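You operate a simulated robot arm through the tools that you are given. There is no shell and no other tool.

Carry out the task below with a simulated two-armed robot. There is one attempt and no reset: what you move stays moved.

Task
Pick up the grey bottle with one hand, pass it to the other hand and put it on the top of the grey table. Set down upright: grey bottle.

The check looks at the end state, three seconds after you hand in, the way a careful person would. Anything else that was tipped, shoved, dropped, spilled or broken makes it a failure.

Robot
Two 7-joint arms with two-finger parallel grippers on one trunk, on a base that moves. Base frame: it is fixed to the floor where the robot stands at the start and does not move with it; the origin is under the middle of the robot, x ahead of it, y to its left, z up. Readings come in m, rad, newtons and seconds.
The left shoulder is at the start at [0.05, 0.177, 1.079], the right one opposite. With the tool pointing down near the work surface each hand reaches from about 0.18 to 0.7 m from the robot's upright axis, wherever it stands, measured 20 degrees to its own side. Places, roughly: grey bottle (7x7x22 cm) [3, -0.6, 0.9]; top of the grey table [2.5, -1.3, 0.7]. Payload 3.43 kg a hand.
Tool frame (each hand has its own): the origin (TCP) lies between the finger pads and is the grasp point; the fingertips stand 0.034 m ahead of it; z points along the fingers, y is the line along which they close. The gripper opens to 0.128 m. The fingers are 0.024 m wide and 0.012 m thick; the gripper's body (0.048 by 0.13 m) begins 0.096 m behind the TCP.
Orientation is that of the tool frame in the base frame, as a unit quaternion [x, y, z, w]. With the fingers straight down and closing along the base's y, the tool's x points along the base's -x, its y along +y and its z along -z.

Tools
- The arms move only by the tool play_rows. It takes "left_steps", "right_steps" or both (then of equal length, played together; a hand with none holds still); each is text: rows parted by semicolons, each of 6 numbers parted by spaces: the shift along the tool's x, y, z in m, then the turn, a rotation vector about the tool's x, y, z in rad. In form: tx ty tz ax ay az; .... A call has 1 to 20 rows; each row is the pose to reach, as a shift and turn from the pose commanded when the call began, along the tool's axes at that moment. "left_jaw" and "right_jaw" are, for a hand that has rows, the gripper command, from -1 (fully open) to 1 (shut), values between in proportion, set as the call begins (left out, the last holds). Rows are played at 5 a second. More than 0.05 m and 0.15 rad between two rows, or a gripper value outside its range, and nothing of the call is played. Where a pose cannot be reached the arm comes as near as it can. A force on the tool above 40 N (or 10 N above the force at the start of the call, whichever is more), or a blocked arm, ends the call early, and 0.2 s more pass. The fingers move at their own pace (about 0.108 m/s each) and stop on an object; they squeeze with about 24 N. The grip force told is the motor's: it shows also when the fingers shut on nothing. Time passes only in rows, and 0.2 s behind the last, so rows that repeat a pose let the fingers close. It gives the time, the measured TCP pose, the force on the tool (base axes), the opening and the grip force at its end, in the units of the frame above (readings bear some noise), with the torque about the TCP (base axes, N m) and any sound that the robot's microphone picked up.
- Cameras (640 x 400 px; columns grow to the right, rows downward): "scene" is now at [0.1486, -0.008, 1.2607]; the picture's right is [-0.09, -1.00, 0.00], its down [-0.42, 0.04, -0.90] and it looks along [0.90, -0.08, -0.43] (base axes); focal length 249 px, centre (320, 200). "left" rides on the left gripper at [0.076, 0.011, -0.16] in its tool frame; the picture's right is [-0.15, 0.99, 0.00], its down [-0.88, -0.13, -0.46] and it looks along [-0.45, -0.07, 0.89] (tool axes); focal length 234 px, centre (320, 200). "right" rides on the right gripper at [0.076, -0.011, -0.16] in its tool frame; the picture's right is [0.15, 0.99, 0.00], its down [-0.88, 0.13, -0.46] and it looks along [-0.45, 0.07, 0.89] (tool axes); focal length 234 px, centre (320, 200). There is no depth. A picture from a camera that has moved, and an enlarged one, comes with that camera's place and axes in the base frame and with its lens. The place of the scene camera against the robot may be out by one fixed shift of up to 0.018 m in any direction.
- get_image(camera): a new picture of that camera. It takes no simulated time.
- lift_body(by): slides the trunk up (or, below 0, down) by that many m; the arms and the scene camera ride with it, the base frame stays. It gives what a move gives, with no picture.
- drive_base(legs): drives the robot by 1 to 6 legs, each [ahead, turn to the left] in m and rad, along the robot's own axes; the way and the turn of a leg run together, so that a leg with both is an arc; at most 1.5 m and 3.142 rad a leg. The arms and the cameras ride along, it lands a little off, and it stops where it bumps. It gives what a move gives.
- pan_tilt(pan, tilt): turns the head with the scene camera to pan (to the left, within 1.396 rad either way) and tilt (down, from -0.506 to 1.204), counted from straight ahead of the robot. It gives what a move gives.
- close_up(camera, box): a new picture of the part [left, top, right, bottom] of that camera's present view, enlarged. It takes no simulated time.
- close_job(): hands the job in; it is judged then, once.

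Nothing tells you exact positions but the pictures and the camera data. Unless the task says otherwise, let go and move clear before handing in.

The tools are called after "Call:" as a command line: name --argument value ..., lists and objects as JSON in quotes. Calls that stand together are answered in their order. play_rows: Moves the arms, as the interface text tells. Its arguments: {"type":"object","properties":{"left_steps":{"type":"string"},"left_jaw":{"type":"number"},"right_steps":{"type":"string"},"right_jaw":{"type":"number"}},"required":[]} The other tools are called the same way: lift_body (by) moves the trunk up or down; drive_base (legs) drives the base; pan_tilt (pan, tilt) turns the head that bears the scene camera; get_image (camera) takes a picture; close_up (camera, box) takes an enlarged picture of a part of a camera's view; close_job () hands the job in.

At the start:

```text
clock: 0.0
left_tcp_pos: [0.4155, 0.1452, 1.0916]
left_tcp_rot: [0.002, 1.0, 0.0, 0.0]
left_contact_force: [1.5, 0.0, 0.0]
left_wrist_torque: [0.02, 0.0, 0.03]
left_width: 0.1281
left_grip_force: 0.1
right_tcp_pos: [0.4078, -0.1674, 1.1409]
right_tcp_rot: [0.002, 1.0, 0.0, -0.001]
right_contact_force: [0.5, -0.2, -0.2]
right_wrist_torque: [-0.03, 0.01, 0.01]
right_width: 0.1283
right_grip_force: 0.1
trunk travel left (down, up): [-0.25, 0.151]
robot x, y, heading: [0.0027, 0.0003, -0.003]
head pan, tilt (commanded): [-0.093, 0.442]
```

scene: 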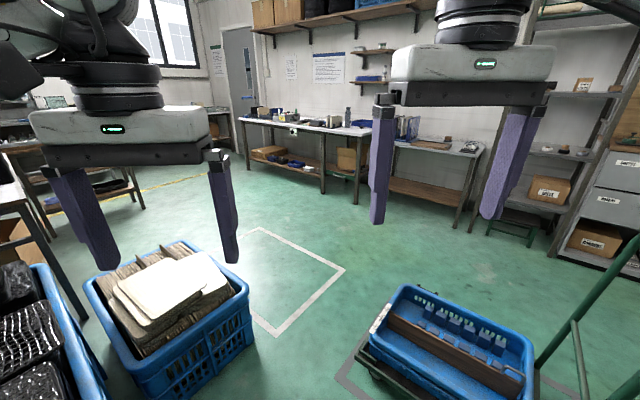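
right: 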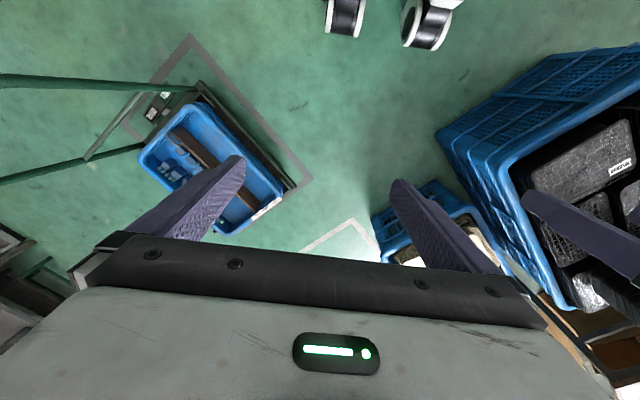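
left: 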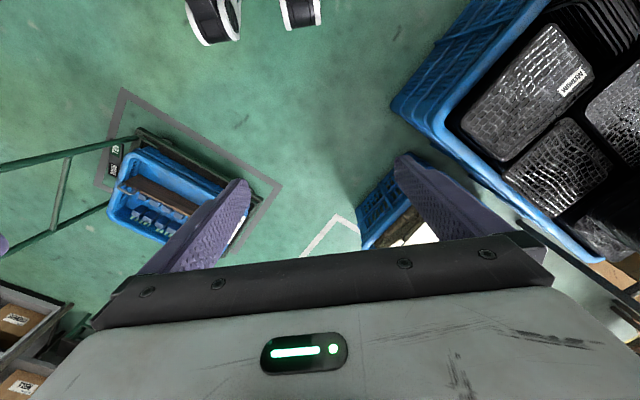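

I see a workshop with a bench ahead holding several items, and a grey table to its right; boxes stand on the floor between. I'll look closer at the bench to find the grey bottle.

Call:
close_up --camera "scene" --box '[230, 80, 400, 186]'

Call:
close_up --camera "scene" --box '[360, 80, 560, 205]'

Call:
close_up --camera "scene" --box '[60, 200, 560, 400]'

```text
3.76 times, centred on (315, 133) of scene
camera zoom: at [0.1486, -0.008, 1.2607], right [-0.09, -1.0, 0.0], down [-0.42, 0.04, -0.9], along [0.9, -0.08, -0.43], focal length 936 px, centre (339, 452)
```

zoom: 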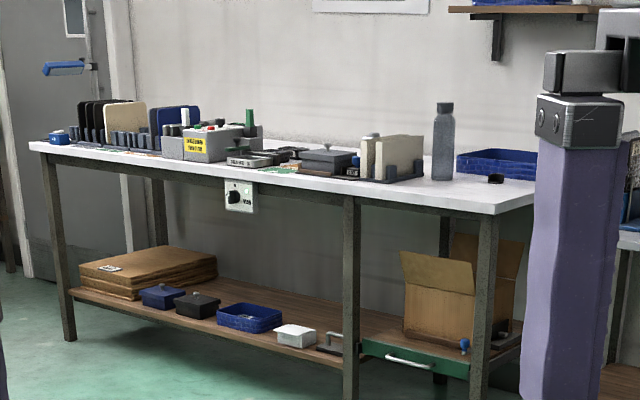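

```text
3.20 times, centred on (460, 142) of scene
camera zoom: at [0.1486, -0.008, 1.2607], right [-0.09, -1.0, 0.0], down [-0.42, 0.04, -0.9], along [0.9, -0.08, -0.43], focal length 796 px, centre (-128, 384)
```

zoom: 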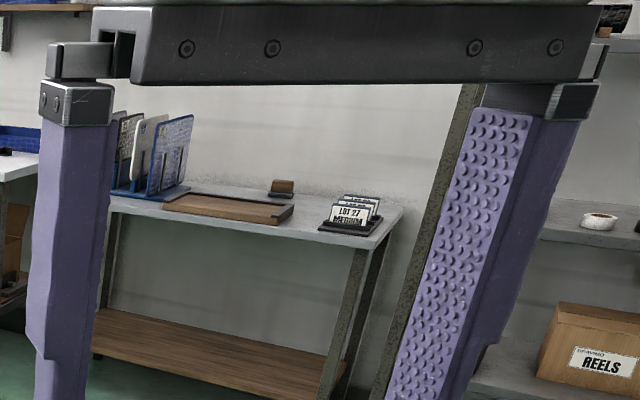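

```text
1.28 times, centred on (310, 300) of scene
camera zoom: at [0.1486, -0.008, 1.2607], right [-0.09, -1.0, 0.0], down [-0.42, 0.04, -0.9], along [0.9, -0.08, -0.43], focal length 318 px, centre (333, 72)
```

zoom: 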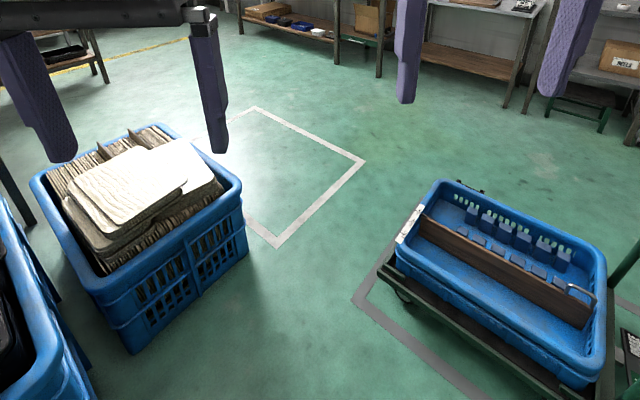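

The grey bottle stands on the white bench at about (2.98, -0.57), and the grey table is to its right, both along a wall at roughly 45°. There are crates on the floor in between, so I'll survey the floor before I drive.

Call:
pan_tilt --pan 0.0 --tilt 0.95

Call:
get_image --camera "scene"

Call:
pan_tilt --pan -0.8 --tilt 0.7

Call:
get_image --camera "scene"

Call:
pan_tilt --pan -1.39 --tilt 0.7

Call:
get_image --camera "scene"

Call:
pan_tilt --pan 0.8 --tilt 0.7

Call:
get_image --camera "scene"

```text
clock: 0.9
left_tcp_pos: [0.4165, 0.1454, 1.0916]
left_tcp_rot: [0.002, 1.0, 0.001, 0.0]
left_contact_force: [0.7, 0.1, 0.0]
left_wrist_torque: [0.04, 0.02, -0.02]
left_width: 0.1277
left_grip_force: 0.1
right_tcp_pos: [0.4071, -0.1684, 1.1415]
right_tcp_rot: [0.002, 1.0, 0.0, 0.001]
right_contact_force: [-0.6, 0.3, 0.5]
right_wrist_torque: [0.0, 0.01, 0.02]
right_width: 0.1282
right_grip_force: 0.0
trunk travel left (down, up): [-0.25, 0.151]
robot x, y, heading: [-0.0002, -0.0008, 0.005]
head pan, tilt (commanded): [0.0, 0.949]
```

```text
taken
camera scene: at [0.1296, 0.0005, 1.2179], right [0.0, -1.0, 0.0], down [-0.81, 0.0, -0.58], along [0.58, 0.0, -0.81], focal length 249 px, centre (320, 200)
```

scene: 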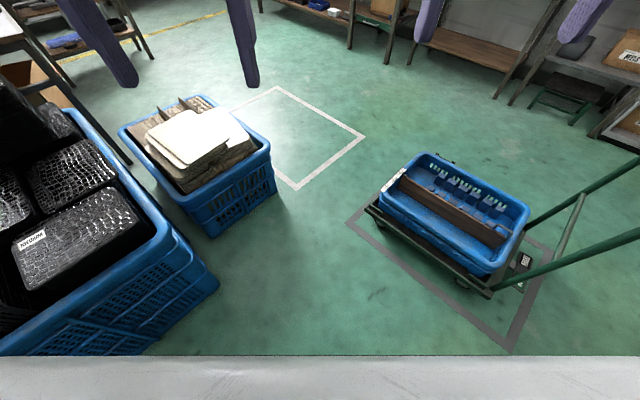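

```text
clock: 2.1
left_tcp_pos: [0.4151, 0.1445, 1.0923]
left_tcp_rot: [0.001, 1.0, 0.0, 0.0]
left_contact_force: [-0.1, 0.0, -0.1]
left_wrist_torque: [0.01, 0.0, 0.01]
left_width: 0.1279
left_grip_force: 0.0
right_tcp_pos: [0.4063, -0.1682, 1.1413]
right_tcp_rot: [0.002, 1.0, 0.0, 0.0]
right_contact_force: [0.2, -0.4, 0.3]
right_wrist_torque: [0.04, 0.02, -0.01]
right_width: 0.1281
right_grip_force: 0.1
trunk travel left (down, up): [-0.25, 0.151]
robot x, y, heading: [-0.0028, -0.0029, 0.004]
head pan, tilt (commanded): [-0.799, 0.7]
```

```text
taken
camera scene: at [0.1162, -0.0603, 1.2376], right [-0.72, -0.7, 0.0], down [-0.45, 0.46, -0.76], along [0.53, -0.55, -0.64], focal length 249 px, centre (320, 200)
```

scene: 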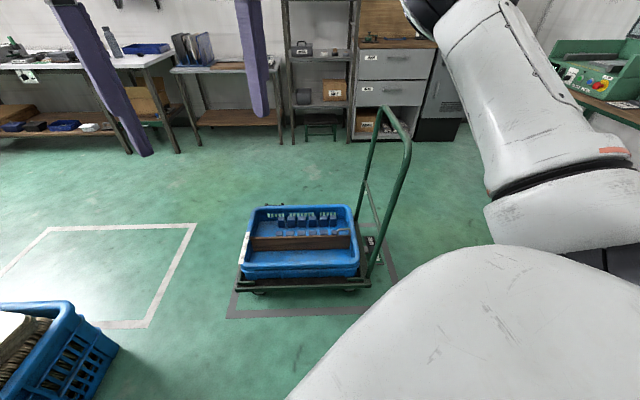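

```text
clock: 3.1
left_tcp_pos: [0.4155, 0.1449, 1.0917]
left_tcp_rot: [0.002, 1.0, 0.0, 0.0]
left_contact_force: [0.4, -1.0, 0.0]
left_wrist_torque: [0.02, 0.01, 0.0]
left_width: 0.1279
left_grip_force: 0.1
right_tcp_pos: [0.4077, -0.1678, 1.1418]
right_tcp_rot: [0.002, 1.0, 0.0, 0.001]
right_contact_force: [-0.5, -0.4, -0.5]
right_wrist_torque: [0.0, -0.02, 0.0]
right_width: 0.1279
right_grip_force: 0.1
trunk travel left (down, up): [-0.25, 0.151]
robot x, y, heading: [0.0009, 0.0024, 0.0]
head pan, tilt (commanded): [-1.389, 0.7]
```

```text
taken
camera scene: at [0.0723, -0.083, 1.2376], right [-0.98, -0.18, 0.0], down [-0.12, 0.63, -0.76], along [0.14, -0.75, -0.64], focal length 249 px, centre (320, 200)
```

scene: 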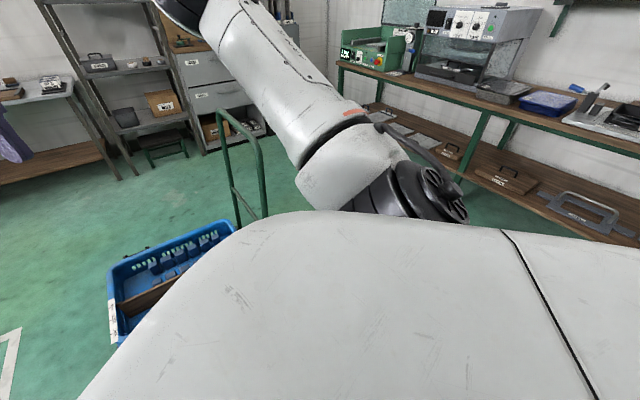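

```text
clock: 5.1
left_tcp_pos: [0.4158, 0.1448, 1.0916]
left_tcp_rot: [0.002, 1.0, 0.0, 0.0]
left_contact_force: [-0.5, 0.1, 0.1]
left_wrist_torque: [0.03, 0.0, 0.02]
left_width: 0.128
left_grip_force: 0.0
right_tcp_pos: [0.4077, -0.1679, 1.1413]
right_tcp_rot: [0.002, 1.0, 0.0, 0.0]
right_contact_force: [0.8, -0.8, 0.5]
right_wrist_torque: [0.0, 0.02, 0.03]
right_width: 0.1279
right_grip_force: 0.1
trunk travel left (down, up): [-0.25, 0.151]
robot x, y, heading: [-0.0024, 0.0001, 0.001]
head pan, tilt (commanded): [0.799, 0.7]
```

```text
taken
camera scene: at [0.1162, 0.0614, 1.2376], right [0.72, -0.7, 0.0], down [-0.45, -0.46, -0.76], along [0.53, 0.55, -0.64], focal length 249 px, centre (320, 200)
```

scene: 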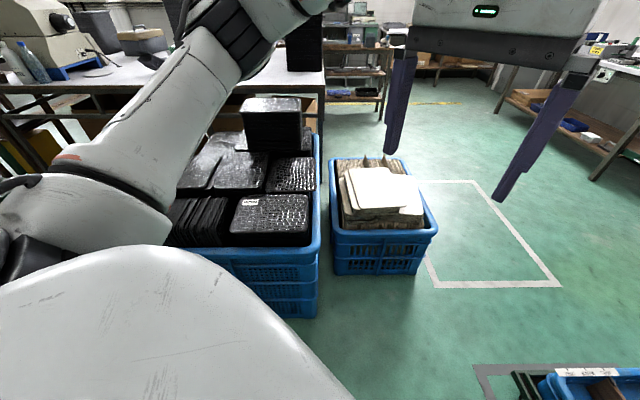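

The cart (left-near corner about (0.85, -0.25)) and the cardboard crate (right corner about (1.1, 0.27)) leave a diagonal gap of about 0.55 m. I need to know how wide my base is, so I'll tilt the right hand's camera back to look at my own footprint.

Call:
play_rows --right_steps "0 0 0 0 0.15 0; 0 0 0 0 0.3 0; 0 0 0 0 0.45 0; 0 0 0 0 0.6 0; 0 0 0 0 0.6 0" --left_steps "0 0 0 0 0.15 0; 0 0 0 0 0.3 0; 0 0 0 0 0.45 0; 0 0 0 0 0.6 0; 0 0 0 0 0.6 0"

Call:
get_image --camera "right"

Call:
get_image --camera "left"

```text
clock: 6.3
left_tcp_pos: [0.4168, 0.1465, 1.0929]
left_tcp_rot: [0.001, 0.963, -0.001, -0.271]
left_contact_force: [-0.1, 0.2, -0.1]
left_wrist_torque: [0.0, -0.01, 0.01]
left_width: 0.128
left_grip_force: 0.1
left hand out of reach, approached as far as the arm can: row 4, 5
right_tcp_pos: [0.3837, -0.166, 1.1198]
right_tcp_rot: [0.001, 0.962, 0.002, -0.272]
right_contact_force: [-0.7, 0.2, -0.7]
right_wrist_torque: [-0.03, -0.02, -0.04]
right_width: 0.1281
right_grip_force: 0.1
right hand out of reach, approached as far as the arm can: row 4, 5
trunk travel left (down, up): [-0.25, 0.151]
robot x, y, heading: [-0.0034, -0.0023, 0.002]
head pan, tilt (commanded): [0.799, 0.7]
```

```text
taken
camera right: at [0.4033, -0.1784, 1.2958], right [-0.12, 0.99, 0.08], down [0.99, 0.13, -0.07], along [-0.08, 0.07, -0.99], focal length 234 px, centre (320, 200)
```

right: 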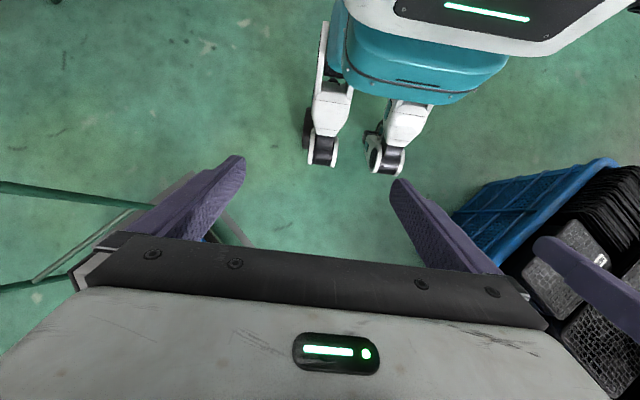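

```text
taken
camera left: at [0.435, 0.1574, 1.2679], right [0.13, 0.99, -0.08], down [0.99, -0.13, -0.07], along [-0.08, -0.07, -0.99], focal length 234 px, centre (320, 200)
```

left: 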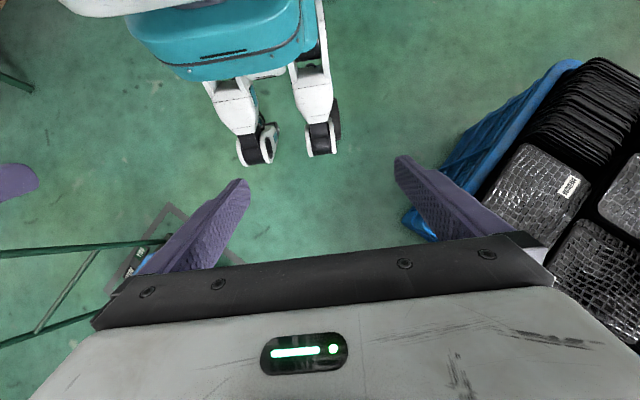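

My lower body is narrow (roughly ±0.2 m), so the gap can be passed along a gentle arc through about (0.98, 0.01) at heading near -20°. I'll straighten the hands again first, and check the view before driving.

Call:
play_rows --right_steps "0 0 0 0 -0.14 0; 0 0 0 0 -0.28 0; 0 0 0 0 -0.42 0; 0 0 0 0 -0.55 0; 0 0 0 0 -0.55 0" --left_steps "0 0 0 0 -0.14 0; 0 0 0 0 -0.28 0; 0 0 0 0 -0.42 0; 0 0 0 0 -0.55 0; 0 0 0 0 -0.55 0"

Call:
pan_tilt --pan 0.0 --tilt 1.2

Call:
get_image --camera "scene"

```text
clock: 7.5
left_tcp_pos: [0.4163, 0.1445, 1.0919]
left_tcp_rot: [0.002, 1.0, -0.001, 0.002]
left_contact_force: [1.4, 0.9, 0.0]
left_wrist_torque: [-0.01, 0.02, 0.02]
left_width: 0.128
left_grip_force: 0.1
right_tcp_pos: [0.3839, -0.167, 1.1196]
right_tcp_rot: [0.002, 1.0, 0.0, 0.002]
right_contact_force: [-0.9, 0.7, 0.5]
right_wrist_torque: [-0.05, -0.04, 0.0]
right_width: 0.128
right_grip_force: 0.1
trunk travel left (down, up): [-0.25, 0.151]
robot x, y, heading: [0.0035, -0.0028, 0.003]
head pan, tilt (commanded): [0.799, 0.7]
```

```text
clock: 8.7
left_tcp_pos: [0.4152, 0.1462, 1.0923]
left_tcp_rot: [0.001, 1.0, 0.0, 0.002]
left_contact_force: [0.3, -0.8, -0.1]
left_wrist_torque: [-0.03, -0.02, -0.01]
left_width: 0.1282
left_grip_force: 0.0
right_tcp_pos: [0.3839, -0.1672, 1.1199]
right_tcp_rot: [0.002, 1.0, 0.001, 0.001]
right_contact_force: [0.0, 0.2, -0.2]
right_wrist_torque: [0.01, 0.01, -0.01]
right_width: 0.1282
right_grip_force: 0.0
trunk travel left (down, up): [-0.25, 0.151]
robot x, y, heading: [-0.001, -0.0009, -0.002]
head pan, tilt (commanded): [0.0, 1.201]
```

```text
taken
camera scene: at [0.1128, 0.0006, 1.2017], right [0.0, -1.0, 0.0], down [-0.93, 0.0, -0.36], along [0.36, 0.0, -0.93], focal length 249 px, centre (320, 200)
```

scene: 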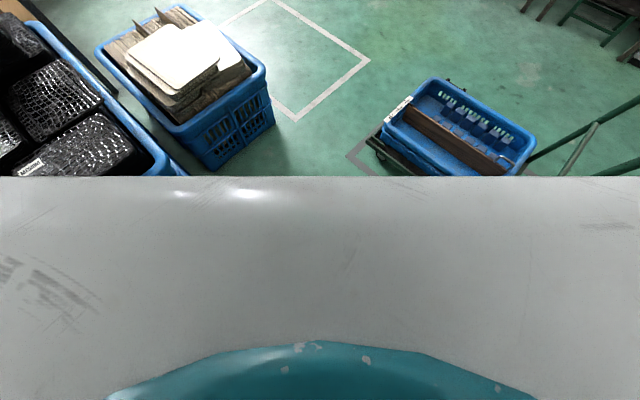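

Gap corners are confirmed: cart (0.845, -0.24), crate (1.07, 0.26). Now I turn left a little and drive the first part of the arc.

Call:
drive_base --legs '[[0, 0.35], [0.45, -0.32]]'

Call:
pan_tilt --pan 0.0 --tilt 0.9

Call:
get_image --camera "scene"

Call:
get_image --camera "right"

Call:
get_image --camera "left"

```text
clock: 12.4
left_tcp_pos: [0.8446, 0.2421, 1.0914]
left_tcp_rot: [-0.016, 1.0, 0.0, 0.0]
left_contact_force: [0.4, 0.6, -0.1]
left_wrist_torque: [0.03, 0.03, 0.02]
left_width: 0.128
left_grip_force: 0.0
right_tcp_pos: [0.8224, -0.071, 1.1195]
right_tcp_rot: [-0.014, 1.0, -0.001, 0.0]
right_contact_force: [0.7, -0.3, 0.4]
right_wrist_torque: [0.01, 0.02, -0.02]
right_width: 0.1278
right_grip_force: 0.1
trunk travel left (down, up): [-0.25, 0.151]
robot x, y, heading: [0.4358, 0.084, 0.033]
head pan, tilt (commanded): [0.0, 1.201]
```

```text
clock: 13.2
left_tcp_pos: [0.8441, 0.2424, 1.0915]
left_tcp_rot: [-0.015, 1.0, 0.0, 0.001]
left_contact_force: [-0.2, 0.8, 0.7]
left_wrist_torque: [-0.03, -0.06, 0.02]
left_width: 0.1284
left_grip_force: 0.0
right_tcp_pos: [0.821, -0.0709, 1.1188]
right_tcp_rot: [-0.014, 1.0, 0.001, 0.001]
right_contact_force: [0.5, 1.1, 0.1]
right_wrist_torque: [0.04, 0.0, 0.01]
right_width: 0.1278
right_grip_force: 0.0
trunk travel left (down, up): [-0.25, 0.151]
robot x, y, heading: [0.4347, 0.0843, 0.039]
head pan, tilt (commanded): [0.0, 0.901]
```

```text
taken
camera scene: at [0.5651, 0.0893, 1.2214], right [0.03, -1.0, 0.0], down [-0.78, -0.03, -0.62], along [0.62, 0.02, -0.78], focal length 249 px, centre (320, 200)
```

scene: 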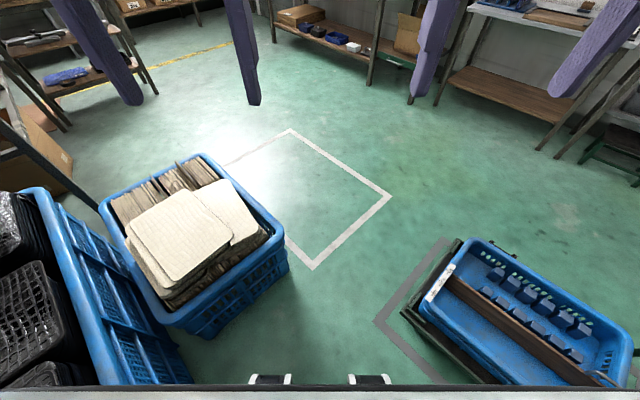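

```text
taken
camera right: at [0.7472, -0.0846, 1.2794], right [-0.17, 0.98, 0.0], down [0.88, 0.15, 0.46], along [0.45, 0.08, -0.89], focal length 234 px, centre (320, 200)
```

right: 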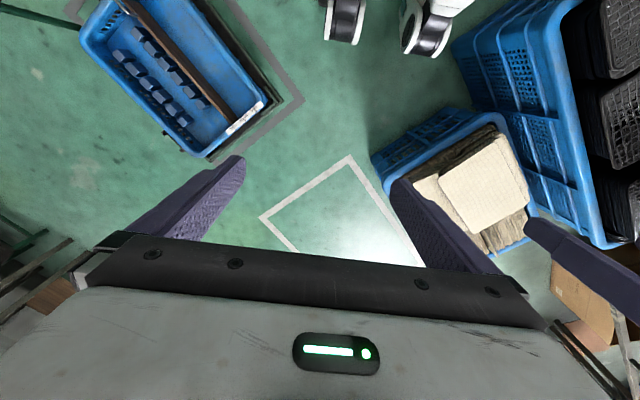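

```text
taken
camera left: at [0.7682, 0.2522, 1.2512], right [0.12, 0.99, 0.0], down [0.88, -0.1, 0.46], along [0.45, -0.05, -0.89], focal length 234 px, centre (320, 200)
```

left: 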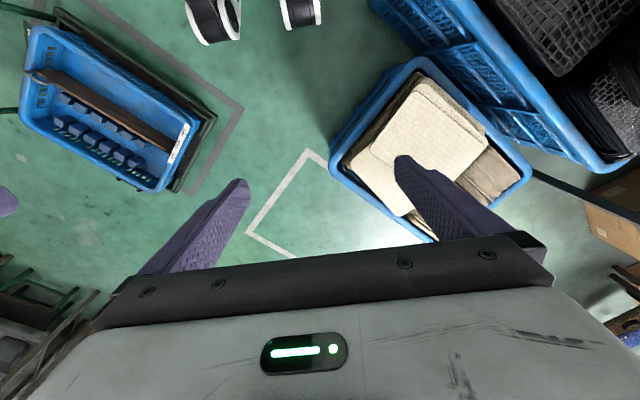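

Tracking is good; I'm at (0.435, 0.084) and the cart and crate estimates hold. Next is the arc through the middle of the gap.

Call:
drive_base --legs '[[0.3, -0.19]]'

Call:
get_image --camera "scene"

Call:
get_image --camera "right"

Call:
get_image --camera "left"

```text
clock: 15.3
left_tcp_pos: [1.1676, 0.1444, 1.0915]
left_tcp_rot: [0.079, 0.997, 0.0, 0.0]
left_contact_force: [-0.2, 1.0, 0.3]
left_wrist_torque: [0.02, 0.0, 0.02]
left_width: 0.1281
left_grip_force: 0.0
right_tcp_pos: [1.0879, -0.1584, 1.12]
right_tcp_rot: [0.08, 0.997, 0.0, 0.001]
right_contact_force: [-0.2, 0.4, -0.3]
right_wrist_torque: [0.01, 0.02, 0.0]
right_width: 0.1282
right_grip_force: 0.1
trunk travel left (down, up): [-0.25, 0.151]
robot x, y, heading: [0.7366, 0.0674, -0.156]
head pan, tilt (commanded): [0.0, 0.901]
```

```text
taken
camera scene: at [0.865, 0.0432, 1.2214], right [-0.16, -0.99, 0.0], down [-0.77, 0.12, -0.62], along [0.61, -0.1, -0.78], focal length 249 px, centre (320, 200)
```

scene: 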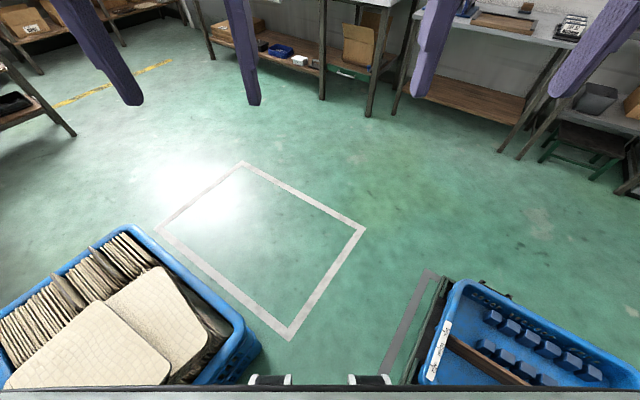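

```text
taken
camera right: at [1.0116, -0.1591, 1.2793], right [0.01, 1.0, 0.0], down [0.89, -0.01, 0.46], along [0.46, -0.01, -0.89], focal length 234 px, centre (320, 200)
```

right: 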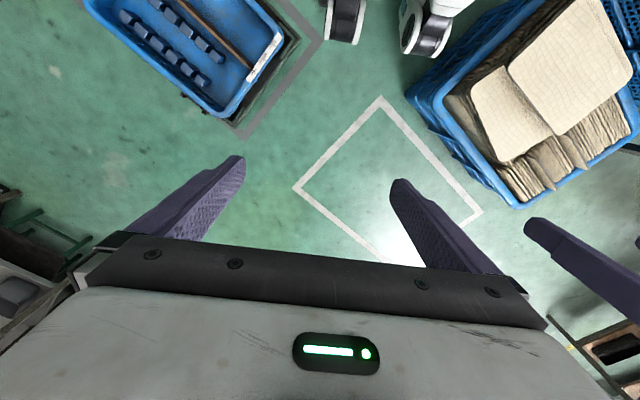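

```text
taken
camera left: at [1.0951, 0.1677, 1.2512], right [0.3, 0.95, 0.0], down [0.85, -0.27, 0.46], along [0.44, -0.14, -0.89], focal length 234 px, centre (320, 200)
```

left: 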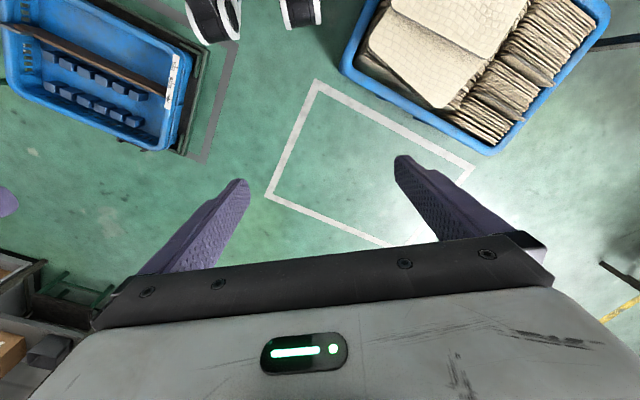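

I'm centred on the gap, at (0.737, 0.067). I'll continue through it and out the other side.

Call:
drive_base --legs '[[0.23, -0.14], [0.25, 0]]'

Call:
get_image --camera "right"

Call:
get_image --camera "left"

```text
clock: 16.4
left_tcp_pos: [1.2571, 0.1056, 1.0923]
left_tcp_rot: [0.105, 0.994, -0.001, 0.002]
left_contact_force: [0.2, 0.2, 0.0]
left_wrist_torque: [0.04, -0.02, -0.02]
left_width: 0.128
left_grip_force: 0.1
right_tcp_pos: [1.1617, -0.192, 1.1209]
right_tcp_rot: [0.107, 0.994, 0.002, 0.001]
right_contact_force: [-1.1, -1.0, 0.0]
right_wrist_torque: [0.01, -0.02, -0.02]
right_width: 0.1279
right_grip_force: 0.1
trunk travel left (down, up): [-0.25, 0.151]
robot x, y, heading: [0.8219, 0.0533, -0.208]
head pan, tilt (commanded): [0.0, 0.901]
stopped in leg 1: the robot was blocked; the commanded pose is now the measured one
```

```text
taken
camera right: at [1.0842, -0.1888, 1.2795], right [0.07, 1.0, 0.0], down [0.89, -0.06, 0.46], along [0.46, -0.03, -0.89], focal length 234 px, centre (320, 200)
```

right: 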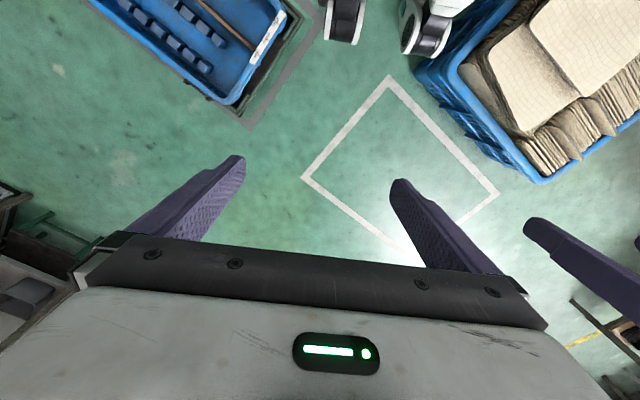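

```text
taken
camera left: at [1.1847, 0.133, 1.2514], right [0.35, 0.94, 0.0], down [0.83, -0.31, 0.46], along [0.43, -0.16, -0.89], focal length 234 px, centre (320, 200)
```

left: 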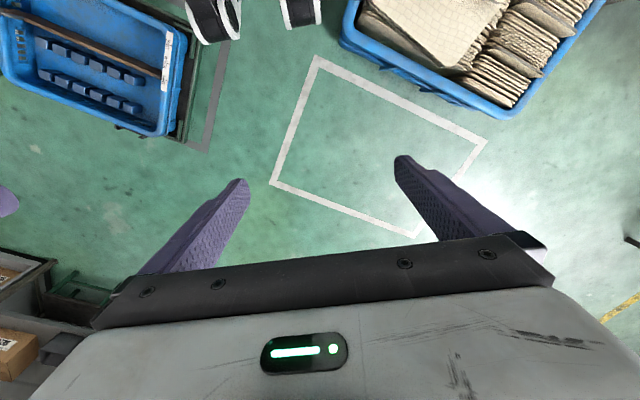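

The base was blocked at (0.822, 0.053), so its footprint is wider than it looks. I'll back off along the same arc and check that nothing shifted.

Call:
drive_base --legs '[[-0.087, 0.052], [-0.3, 0.19]]'

Call:
get_image --camera "scene"

Call:
get_image --camera "left"

Call:
get_image --camera "right"

```text
clock: 19.2
left_tcp_pos: [0.8491, 0.2423, 1.092]
left_tcp_rot: [-0.015, 1.0, 0.0, 0.002]
left_contact_force: [0.4, -0.8, -0.6]
left_wrist_torque: [0.01, -0.01, -0.01]
left_width: 0.1283
left_grip_force: 0.1
right_tcp_pos: [0.8258, -0.0705, 1.1209]
right_tcp_rot: [-0.013, 1.0, 0.001, 0.001]
right_contact_force: [0.0, -0.9, 0.8]
right_wrist_torque: [0.01, -0.03, 0.01]
right_width: 0.1279
right_grip_force: 0.1
trunk travel left (down, up): [-0.25, 0.151]
robot x, y, heading: [0.4396, 0.0855, 0.029]
head pan, tilt (commanded): [0.0, 0.901]
```

```text
taken
camera scene: at [0.5698, 0.0898, 1.2215], right [0.03, -1.0, 0.0], down [-0.78, -0.02, -0.62], along [0.62, 0.02, -0.78], focal length 249 px, centre (320, 200)
```

scene: 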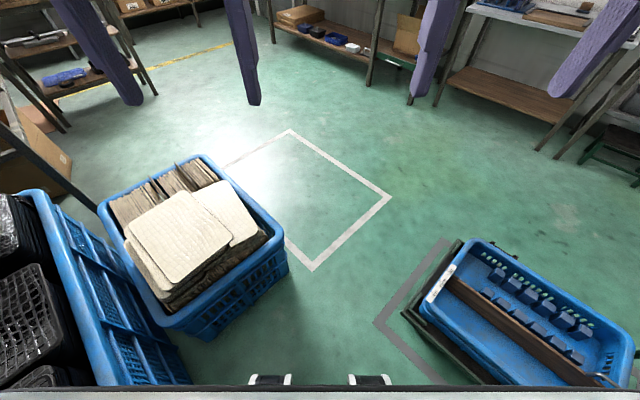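

```text
taken
camera left: at [0.7729, 0.252, 1.2518], right [0.12, 0.99, 0.0], down [0.88, -0.11, 0.46], along [0.46, -0.05, -0.89], focal length 234 px, centre (320, 200)
```

left: 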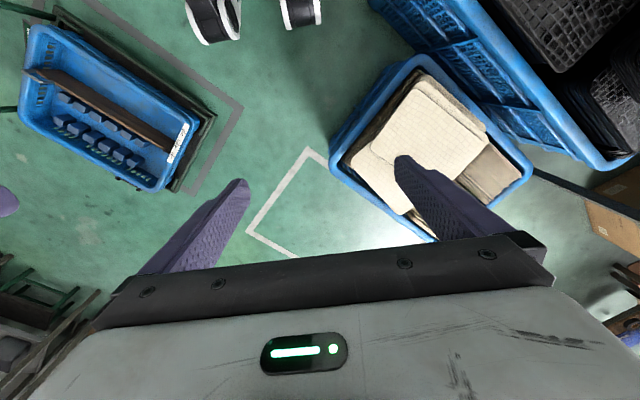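

```text
taken
camera right: at [0.7511, -0.0846, 1.2799], right [-0.17, 0.99, 0.0], down [0.88, 0.15, 0.46], along [0.45, 0.08, -0.89], focal length 234 px, centre (320, 200)
```

right: 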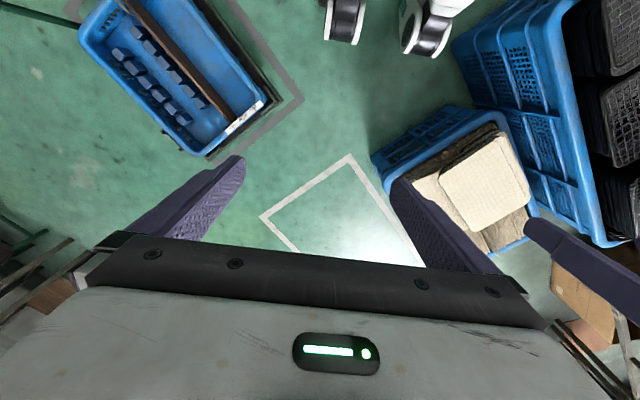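

Nothing appears to have moved: the cart and crate sit exactly where they were against the floor marks. The gap is too tight, but to the right of the cart there is about 1 m between its handle and the green bench, so I'll go around that way with the trunk raised.

Call:
lift_body --by 0.14

Call:
drive_base --legs '[[-0.45, 0]]'

Call:
drive_base --legs '[[0, -0.9]]'

Call:
pan_tilt --pan -0.8 --tilt 0.7

Call:
get_image --camera "scene"

Call:
pan_tilt --pan 0.0 --tilt 0.7

Call:
get_image --camera "scene"

```text
clock: 20.8
left_tcp_pos: [0.8508, 0.2423, 1.2324]
left_tcp_rot: [-0.013, 1.0, 0.0, 0.002]
left_contact_force: [0.2, 0.6, -0.2]
left_wrist_torque: [-0.02, 0.01, -0.02]
left_width: 0.1279
left_grip_force: 0.0
right_tcp_pos: [0.8266, -0.0716, 1.2604]
right_tcp_rot: [-0.013, 1.0, 0.001, 0.001]
right_contact_force: [0.8, 0.3, -0.3]
right_wrist_torque: [0.01, 0.01, 0.01]
right_width: 0.1281
right_grip_force: 0.1
trunk travel left (down, up): [-0.39, 0.011]
robot x, y, heading: [0.4363, 0.0859, 0.025]
head pan, tilt (commanded): [0.0, 0.901]
```

```text
clock: 23.6
left_tcp_pos: [0.3999, 0.2298, 1.2326]
left_tcp_rot: [-0.014, 1.0, 0.0, 0.001]
left_contact_force: [-0.2, 0.4, -0.6]
left_wrist_torque: [0.01, 0.0, -0.02]
left_width: 0.128
left_grip_force: 0.0
right_tcp_pos: [0.377, -0.0835, 1.2611]
right_tcp_rot: [-0.013, 1.0, 0.001, 0.001]
right_contact_force: [-0.8, -0.8, 0.1]
right_wrist_torque: [-0.01, -0.03, 0.06]
right_width: 0.128
right_grip_force: 0.0
trunk travel left (down, up): [-0.39, 0.011]
robot x, y, heading: [-0.0098, 0.0713, 0.024]
head pan, tilt (commanded): [0.0, 0.901]
```

```text
clock: 26.3
left_tcp_pos: [0.3684, -0.1526, 1.2323]
left_tcp_rot: [0.422, 0.907, -0.001, 0.001]
left_contact_force: [-0.4, 0.5, 0.4]
left_wrist_torque: [0.0, -0.07, 0.0]
left_width: 0.128
left_grip_force: 0.0
right_tcp_pos: [0.1092, -0.3298, 1.2606]
right_tcp_rot: [0.422, 0.907, 0.001, 0.002]
right_contact_force: [0.8, -0.1, 0.4]
right_wrist_torque: [0.01, -0.02, -0.01]
right_width: 0.1282
right_grip_force: 0.2
trunk travel left (down, up): [-0.39, 0.011]
robot x, y, heading: [-0.008, 0.0731, -0.87]
head pan, tilt (commanded): [0.0, 0.901]
```

```text
clock: 27.4
left_tcp_pos: [0.3691, -0.1519, 1.2324]
left_tcp_rot: [0.42, 0.907, 0.0, 0.0]
left_contact_force: [0.3, -0.3, -0.6]
left_wrist_torque: [-0.02, -0.04, 0.01]
left_width: 0.1279
left_grip_force: 0.1
right_tcp_pos: [0.1094, -0.3287, 1.2593]
right_tcp_rot: [0.422, 0.906, 0.0, 0.001]
right_contact_force: [0.3, -0.2, 0.5]
right_wrist_torque: [0.0, 0.02, -0.03]
right_width: 0.1281
right_grip_force: 0.1
trunk travel left (down, up): [-0.39, 0.011]
robot x, y, heading: [-0.0082, 0.068, -0.867]
head pan, tilt (commanded): [-0.799, 0.7]
```

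```text
taken
camera scene: at [0.0131, -0.066, 1.3776], right [-1.0, 0.1, 0.0], down [0.06, 0.64, -0.76], along [-0.07, -0.76, -0.64], focal length 249 px, centre (320, 200)
```

scene: 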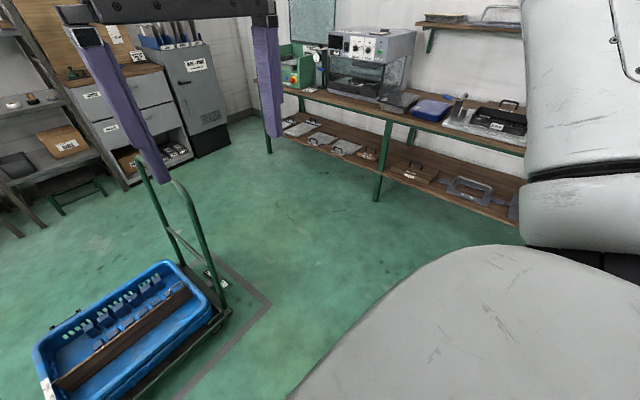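

```text
clock: 28.5
left_tcp_pos: [0.369, -0.1528, 1.2322]
left_tcp_rot: [0.42, 0.907, -0.001, 0.001]
left_contact_force: [0.2, -0.3, 0.6]
left_wrist_torque: [-0.04, -0.03, 0.02]
left_width: 0.128
left_grip_force: 0.1
right_tcp_pos: [0.1097, -0.3295, 1.2603]
right_tcp_rot: [0.421, 0.907, 0.0, 0.001]
right_contact_force: [-0.1, -0.5, -0.3]
right_wrist_torque: [0.04, 0.02, -0.01]
right_width: 0.1281
right_grip_force: 0.1
trunk travel left (down, up): [-0.39, 0.011]
robot x, y, heading: [-0.0122, 0.0702, -0.87]
head pan, tilt (commanded): [0.0, 0.7]
```

```text
taken
camera scene: at [0.0761, -0.0463, 1.3776], right [-0.76, -0.65, 0.0], down [-0.42, 0.49, -0.76], along [0.49, -0.58, -0.64], focal length 249 px, centre (320, 200)
```

scene: 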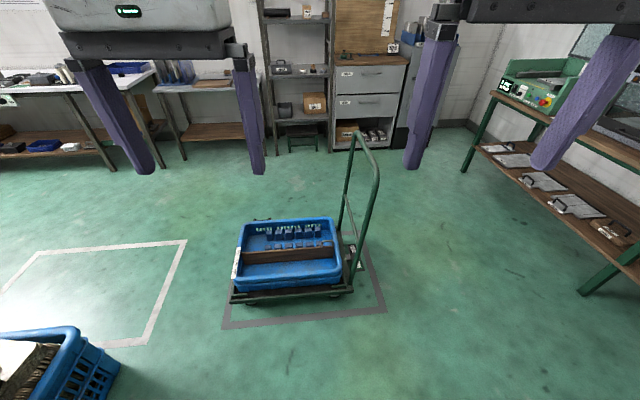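

The right side is clear: green bench legs are about 1.25 m beyond the cart's handle. I'll drive to about (-0.23, -1.01) and turn to face the wall.

Call:
drive_base --legs '[[0, -0.905], [1.1, 0], [0, 0.985]]'

Call:
get_image --camera "scene"

```text
clock: 38.9
left_tcp_pos: [0.1497, -1.1607, 1.232]
left_tcp_rot: [0.387, 0.922, -0.001, 0.0]
left_contact_force: [-0.9, -0.2, 0.0]
left_wrist_torque: [-0.02, 0.01, 0.01]
left_width: 0.1279
left_grip_force: 0.0
right_tcp_pos: [-0.0948, -1.3556, 1.2605]
right_tcp_rot: [0.388, 0.922, 0.0, 0.001]
right_contact_force: [0.0, 0.1, 0.6]
right_wrist_torque: [0.0, 0.01, 0.02]
right_width: 0.1282
right_grip_force: 0.0
trunk travel left (down, up): [-0.39, 0.011]
robot x, y, heading: [-0.2461, -0.9641, -0.792]
head pan, tilt (commanded): [0.0, 0.7]
```

```text
taken
camera scene: at [-0.1503, -1.0754, 1.3776], right [-0.71, -0.7, 0.0], down [-0.45, 0.46, -0.76], along [0.54, -0.54, -0.64], focal length 249 px, centre (320, 200)
```

scene: 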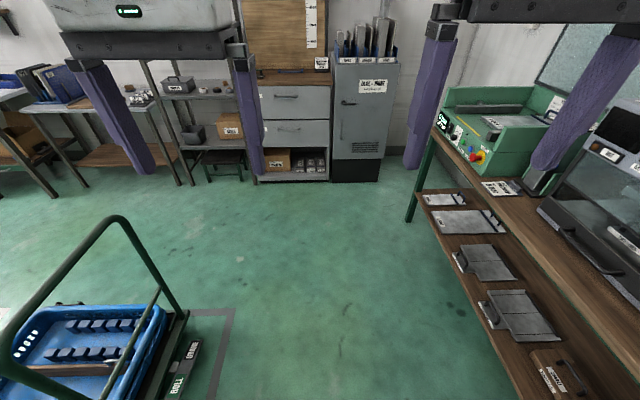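

The corridor is clear on both sides (handle at q≈-0.3, bench at q≈-1.55 in wall-aligned coordinates; I'm near -0.86). I'll drive forward past the cart and turn left along the benches.

Call:
drive_base --legs '[[1.3, 0]]'

Call:
pan_tilt --pan 0.7 --tilt 0.7

Call:
get_image --camera "scene"

Call:
pan_tilt --pan 1.39 --tilt 0.7

Call:
get_image --camera "scene"

```text
clock: 45.5
left_tcp_pos: [1.0726, -2.089, 1.2321]
left_tcp_rot: [0.385, 0.923, 0.0, 0.001]
left_contact_force: [-0.9, -0.1, 0.0]
left_wrist_torque: [0.02, 0.0, -0.02]
left_width: 0.1277
left_grip_force: 0.1
right_tcp_pos: [0.8281, -2.2867, 1.2606]
right_tcp_rot: [0.386, 0.923, 0.001, 0.001]
right_contact_force: [-1.0, 0.2, 0.2]
right_wrist_torque: [0.01, -0.01, -0.02]
right_width: 0.1279
right_grip_force: 0.1
trunk travel left (down, up): [-0.39, 0.011]
robot x, y, heading: [0.6759, -1.9006, -0.786]
head pan, tilt (commanded): [0.0, 0.7]
```

```text
clock: 46.6
left_tcp_pos: [1.0724, -2.09, 1.2327]
left_tcp_rot: [0.385, 0.923, 0.0, 0.001]
left_contact_force: [0.1, -1.4, 0.3]
left_wrist_torque: [-0.01, 0.0, 0.03]
left_width: 0.1282
left_grip_force: 0.0
right_tcp_pos: [0.828, -2.2876, 1.2607]
right_tcp_rot: [0.386, 0.923, 0.001, 0.001]
right_contact_force: [0.0, 0.4, 0.3]
right_wrist_torque: [0.01, 0.01, 0.01]
right_width: 0.1279
right_grip_force: 0.1
trunk travel left (down, up): [-0.39, 0.011]
robot x, y, heading: [0.674, -1.8984, -0.786]
head pan, tilt (commanded): [0.7, 0.7]
```

```text
taken
camera scene: at [0.7966, -1.9532, 1.3776], right [-0.09, -1.0, 0.0], down [-0.64, 0.06, -0.76], along [0.76, -0.07, -0.64], focal length 249 px, centre (320, 200)
```

scene: 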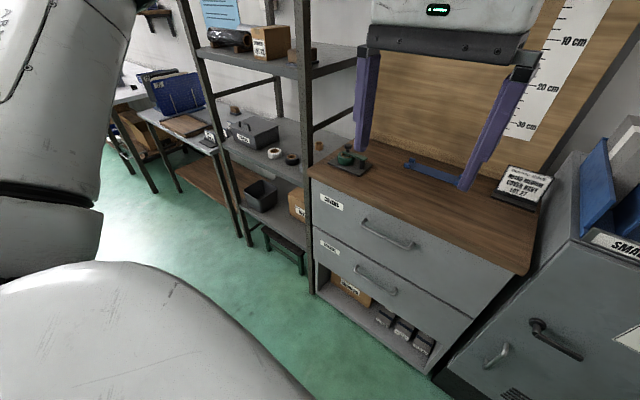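

```text
clock: 47.6
left_tcp_pos: [1.0727, -2.0902, 1.231]
left_tcp_rot: [0.385, 0.923, 0.0, 0.0]
left_contact_force: [-0.2, -0.4, -0.5]
left_wrist_torque: [-0.04, -0.01, -0.01]
left_width: 0.1278
left_grip_force: 0.1
right_tcp_pos: [0.8279, -2.2875, 1.2601]
right_tcp_rot: [0.386, 0.922, 0.001, 0.001]
right_contact_force: [-0.7, -0.9, 0.5]
right_wrist_torque: [0.01, -0.01, -0.01]
right_width: 0.1281
right_grip_force: 0.0
trunk travel left (down, up): [-0.39, 0.011]
robot x, y, heading: [0.6761, -1.8984, -0.793]
head pan, tilt (commanded): [1.389, 0.7]
```

```text
taken
camera scene: at [0.7821, -1.8977, 1.3776], right [0.57, -0.82, 0.0], down [-0.53, -0.36, -0.76], along [0.63, 0.43, -0.64], focal length 249 px, centre (320, 200)
```

scene: 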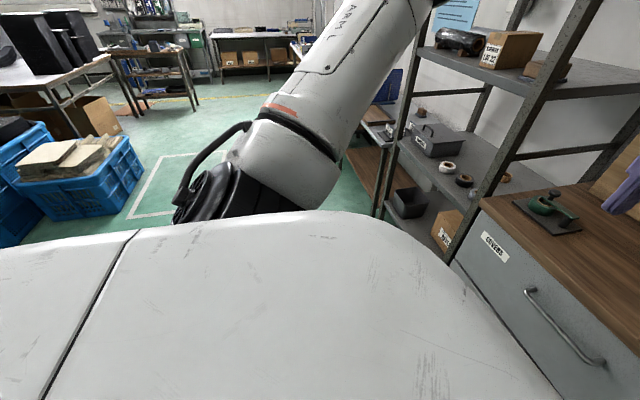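

I'm past the cart at (0.675, -1.90). Next I turn left to run parallel with the wall and drive along in front of the benches.

Call:
drive_base --legs '[[0, 1.6]]'

Call:
pan_tilt --pan 0.0 --tilt 0.7

Call:
get_image --camera "scene"

Call:
pan_tilt --pan -0.7 --tilt 0.5

Call:
get_image --camera "scene"

```text
clock: 51.9
left_tcp_pos: [0.8669, -1.4993, 1.2327]
left_tcp_rot: [-0.382, 0.924, 0.0, 0.0]
left_contact_force: [0.4, 0.1, 1.0]
left_wrist_torque: [-0.01, 0.03, 0.0]
left_width: 0.1279
left_grip_force: 0.1
right_tcp_pos: [1.0646, -1.7431, 1.2605]
right_tcp_rot: [-0.381, 0.925, 0.001, 0.0]
right_contact_force: [0.1, 0.0, 0.1]
right_wrist_torque: [0.02, -0.02, -0.01]
right_width: 0.1282
right_grip_force: 0.1
trunk travel left (down, up): [-0.39, 0.011]
robot x, y, heading: [0.6745, -1.8942, 0.79]
head pan, tilt (commanded): [1.389, 0.7]
```

```text
clock: 53.4
left_tcp_pos: [0.8683, -1.5, 1.2318]
left_tcp_rot: [-0.383, 0.924, 0.0, 0.001]
left_contact_force: [0.4, 0.4, 0.7]
left_wrist_torque: [-0.04, 0.02, -0.01]
left_width: 0.1282
left_grip_force: 0.1
right_tcp_pos: [1.0642, -1.7428, 1.2611]
right_tcp_rot: [-0.381, 0.925, 0.001, 0.001]
right_contact_force: [-0.4, 0.4, -0.2]
right_wrist_torque: [0.02, 0.01, -0.02]
right_width: 0.1278
right_grip_force: 0.0
trunk travel left (down, up): [-0.39, 0.011]
robot x, y, heading: [0.6768, -1.8944, 0.79]
head pan, tilt (commanded): [0.0, 0.7]
```

```text
taken
camera scene: at [0.772, -1.7864, 1.3776], right [0.71, -0.71, 0.0], down [-0.45, -0.46, -0.76], along [0.54, 0.54, -0.64], focal length 249 px, centre (320, 200)
```

scene: 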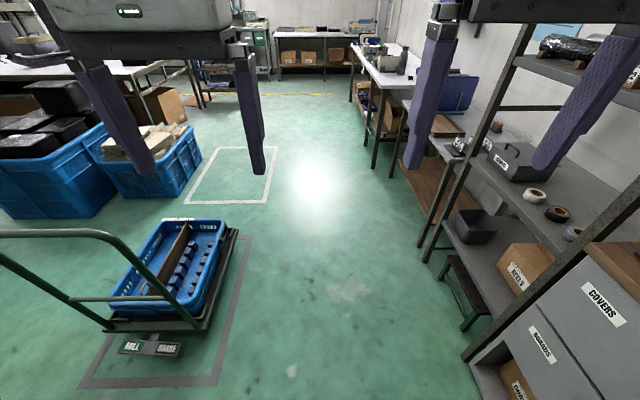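

```text
clock: 54.5
left_tcp_pos: [0.8671, -1.4995, 1.2322]
left_tcp_rot: [-0.382, 0.924, 0.001, 0.001]
left_contact_force: [-0.7, 0.6, -0.2]
left_wrist_torque: [0.0, -0.01, -0.05]
left_width: 0.1279
left_grip_force: 0.0
right_tcp_pos: [1.0644, -1.743, 1.2606]
right_tcp_rot: [-0.381, 0.925, 0.001, 0.0]
right_contact_force: [0.9, -0.8, -0.4]
right_wrist_torque: [0.01, -0.05, -0.01]
right_width: 0.1279
right_grip_force: 0.0
trunk travel left (down, up): [-0.39, 0.011]
robot x, y, heading: [0.6755, -1.895, 0.788]
head pan, tilt (commanded): [-0.7, 0.499]
```

```text
taken
camera scene: at [0.8027, -1.8386, 1.3953], right [0.09, -1.0, 0.0], down [-0.48, -0.04, -0.88], along [0.87, 0.08, -0.48], focal length 249 px, centre (320, 200)
```

scene: 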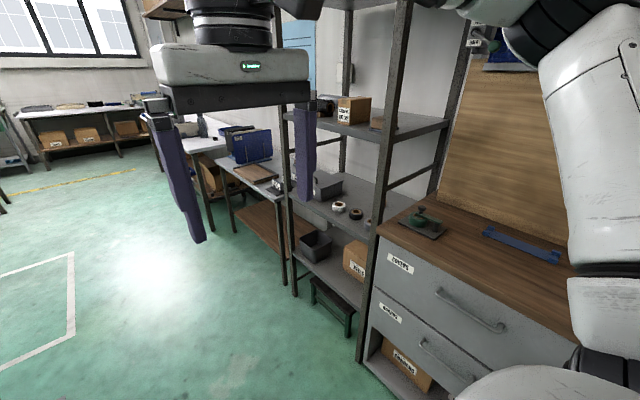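

The path along the wall is clear (everything on the right is at least 0.6 m from my line, cart 0.55 m to the left). I'll drive 1.3 m and look again.

Call:
drive_base --legs '[[1.3, 0]]'

Call:
pan_tilt --pan -0.5 --tilt 0.6

Call:
get_image --camera "scene"

Call:
pan_tilt --pan -1.2 --tilt 0.6

Call:
get_image --camera "scene"

```text
clock: 61.0
left_tcp_pos: [1.7792, -0.5816, 1.2317]
left_tcp_rot: [-0.383, 0.924, 0.001, 0.001]
left_contact_force: [0.2, -0.3, -1.0]
left_wrist_torque: [-0.02, 0.0, 0.01]
left_width: 0.1279
left_grip_force: 0.1
right_tcp_pos: [1.9787, -0.8226, 1.2614]
right_tcp_rot: [-0.382, 0.924, 0.001, 0.0]
right_contact_force: [-0.4, 0.7, 0.5]
right_wrist_torque: [0.02, -0.01, 0.01]
right_width: 0.1281
right_grip_force: 0.1
trunk travel left (down, up): [-0.39, 0.011]
robot x, y, heading: [1.5929, -0.9785, 0.791]
head pan, tilt (commanded): [-0.7, 0.499]
```

```text
clock: 61.7
left_tcp_pos: [1.779, -0.5805, 1.2321]
left_tcp_rot: [-0.384, 0.923, 0.001, 0.001]
left_contact_force: [0.3, -0.2, 0.1]
left_wrist_torque: [-0.04, -0.03, 0.01]
left_width: 0.128
left_grip_force: 0.1
right_tcp_pos: [1.9782, -0.8233, 1.2605]
right_tcp_rot: [-0.382, 0.924, 0.001, 0.0]
right_contact_force: [0.1, -0.9, 0.6]
right_wrist_torque: [-0.03, -0.02, 0.0]
right_width: 0.1282
right_grip_force: 0.1
trunk travel left (down, up): [-0.39, 0.011]
robot x, y, heading: [1.5866, -0.9782, 0.785]
head pan, tilt (commanded): [-0.499, 0.6]
```

```text
taken
camera scene: at [1.7098, -0.9036, 1.3863], right [0.29, -0.96, 0.0], down [-0.54, -0.16, -0.83], along [0.79, 0.24, -0.56], focal length 249 px, centre (320, 200)
```

scene: 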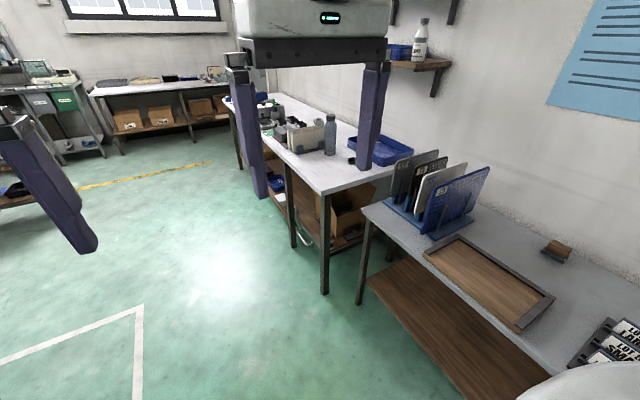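

```text
clock: 62.8
left_tcp_pos: [1.7794, -0.5806, 1.231]
left_tcp_rot: [-0.384, 0.923, 0.0, 0.0]
left_contact_force: [-0.8, 0.7, -0.7]
left_wrist_torque: [0.05, 0.02, 0.02]
left_width: 0.1281
left_grip_force: 0.1
right_tcp_pos: [1.9773, -0.8241, 1.2605]
right_tcp_rot: [-0.383, 0.924, 0.001, 0.0]
right_contact_force: [0.2, -0.3, -0.6]
right_wrist_torque: [0.02, 0.02, 0.02]
right_width: 0.1279
right_grip_force: 0.0
trunk travel left (down, up): [-0.39, 0.011]
robot x, y, heading: [1.5903, -0.9776, 0.79]
head pan, tilt (commanded): [-1.201, 0.6]
```

```text
taken
camera scene: at [1.7062, -0.9641, 1.3862], right [-0.4, -0.92, 0.0], down [-0.52, 0.23, -0.83], along [0.76, -0.33, -0.56], focal length 249 px, centre (320, 200)
```

scene: 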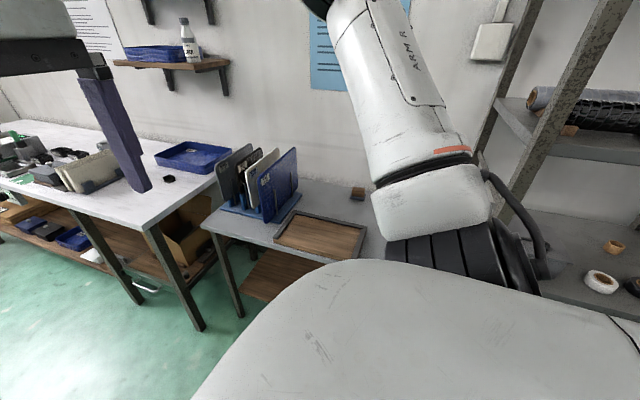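

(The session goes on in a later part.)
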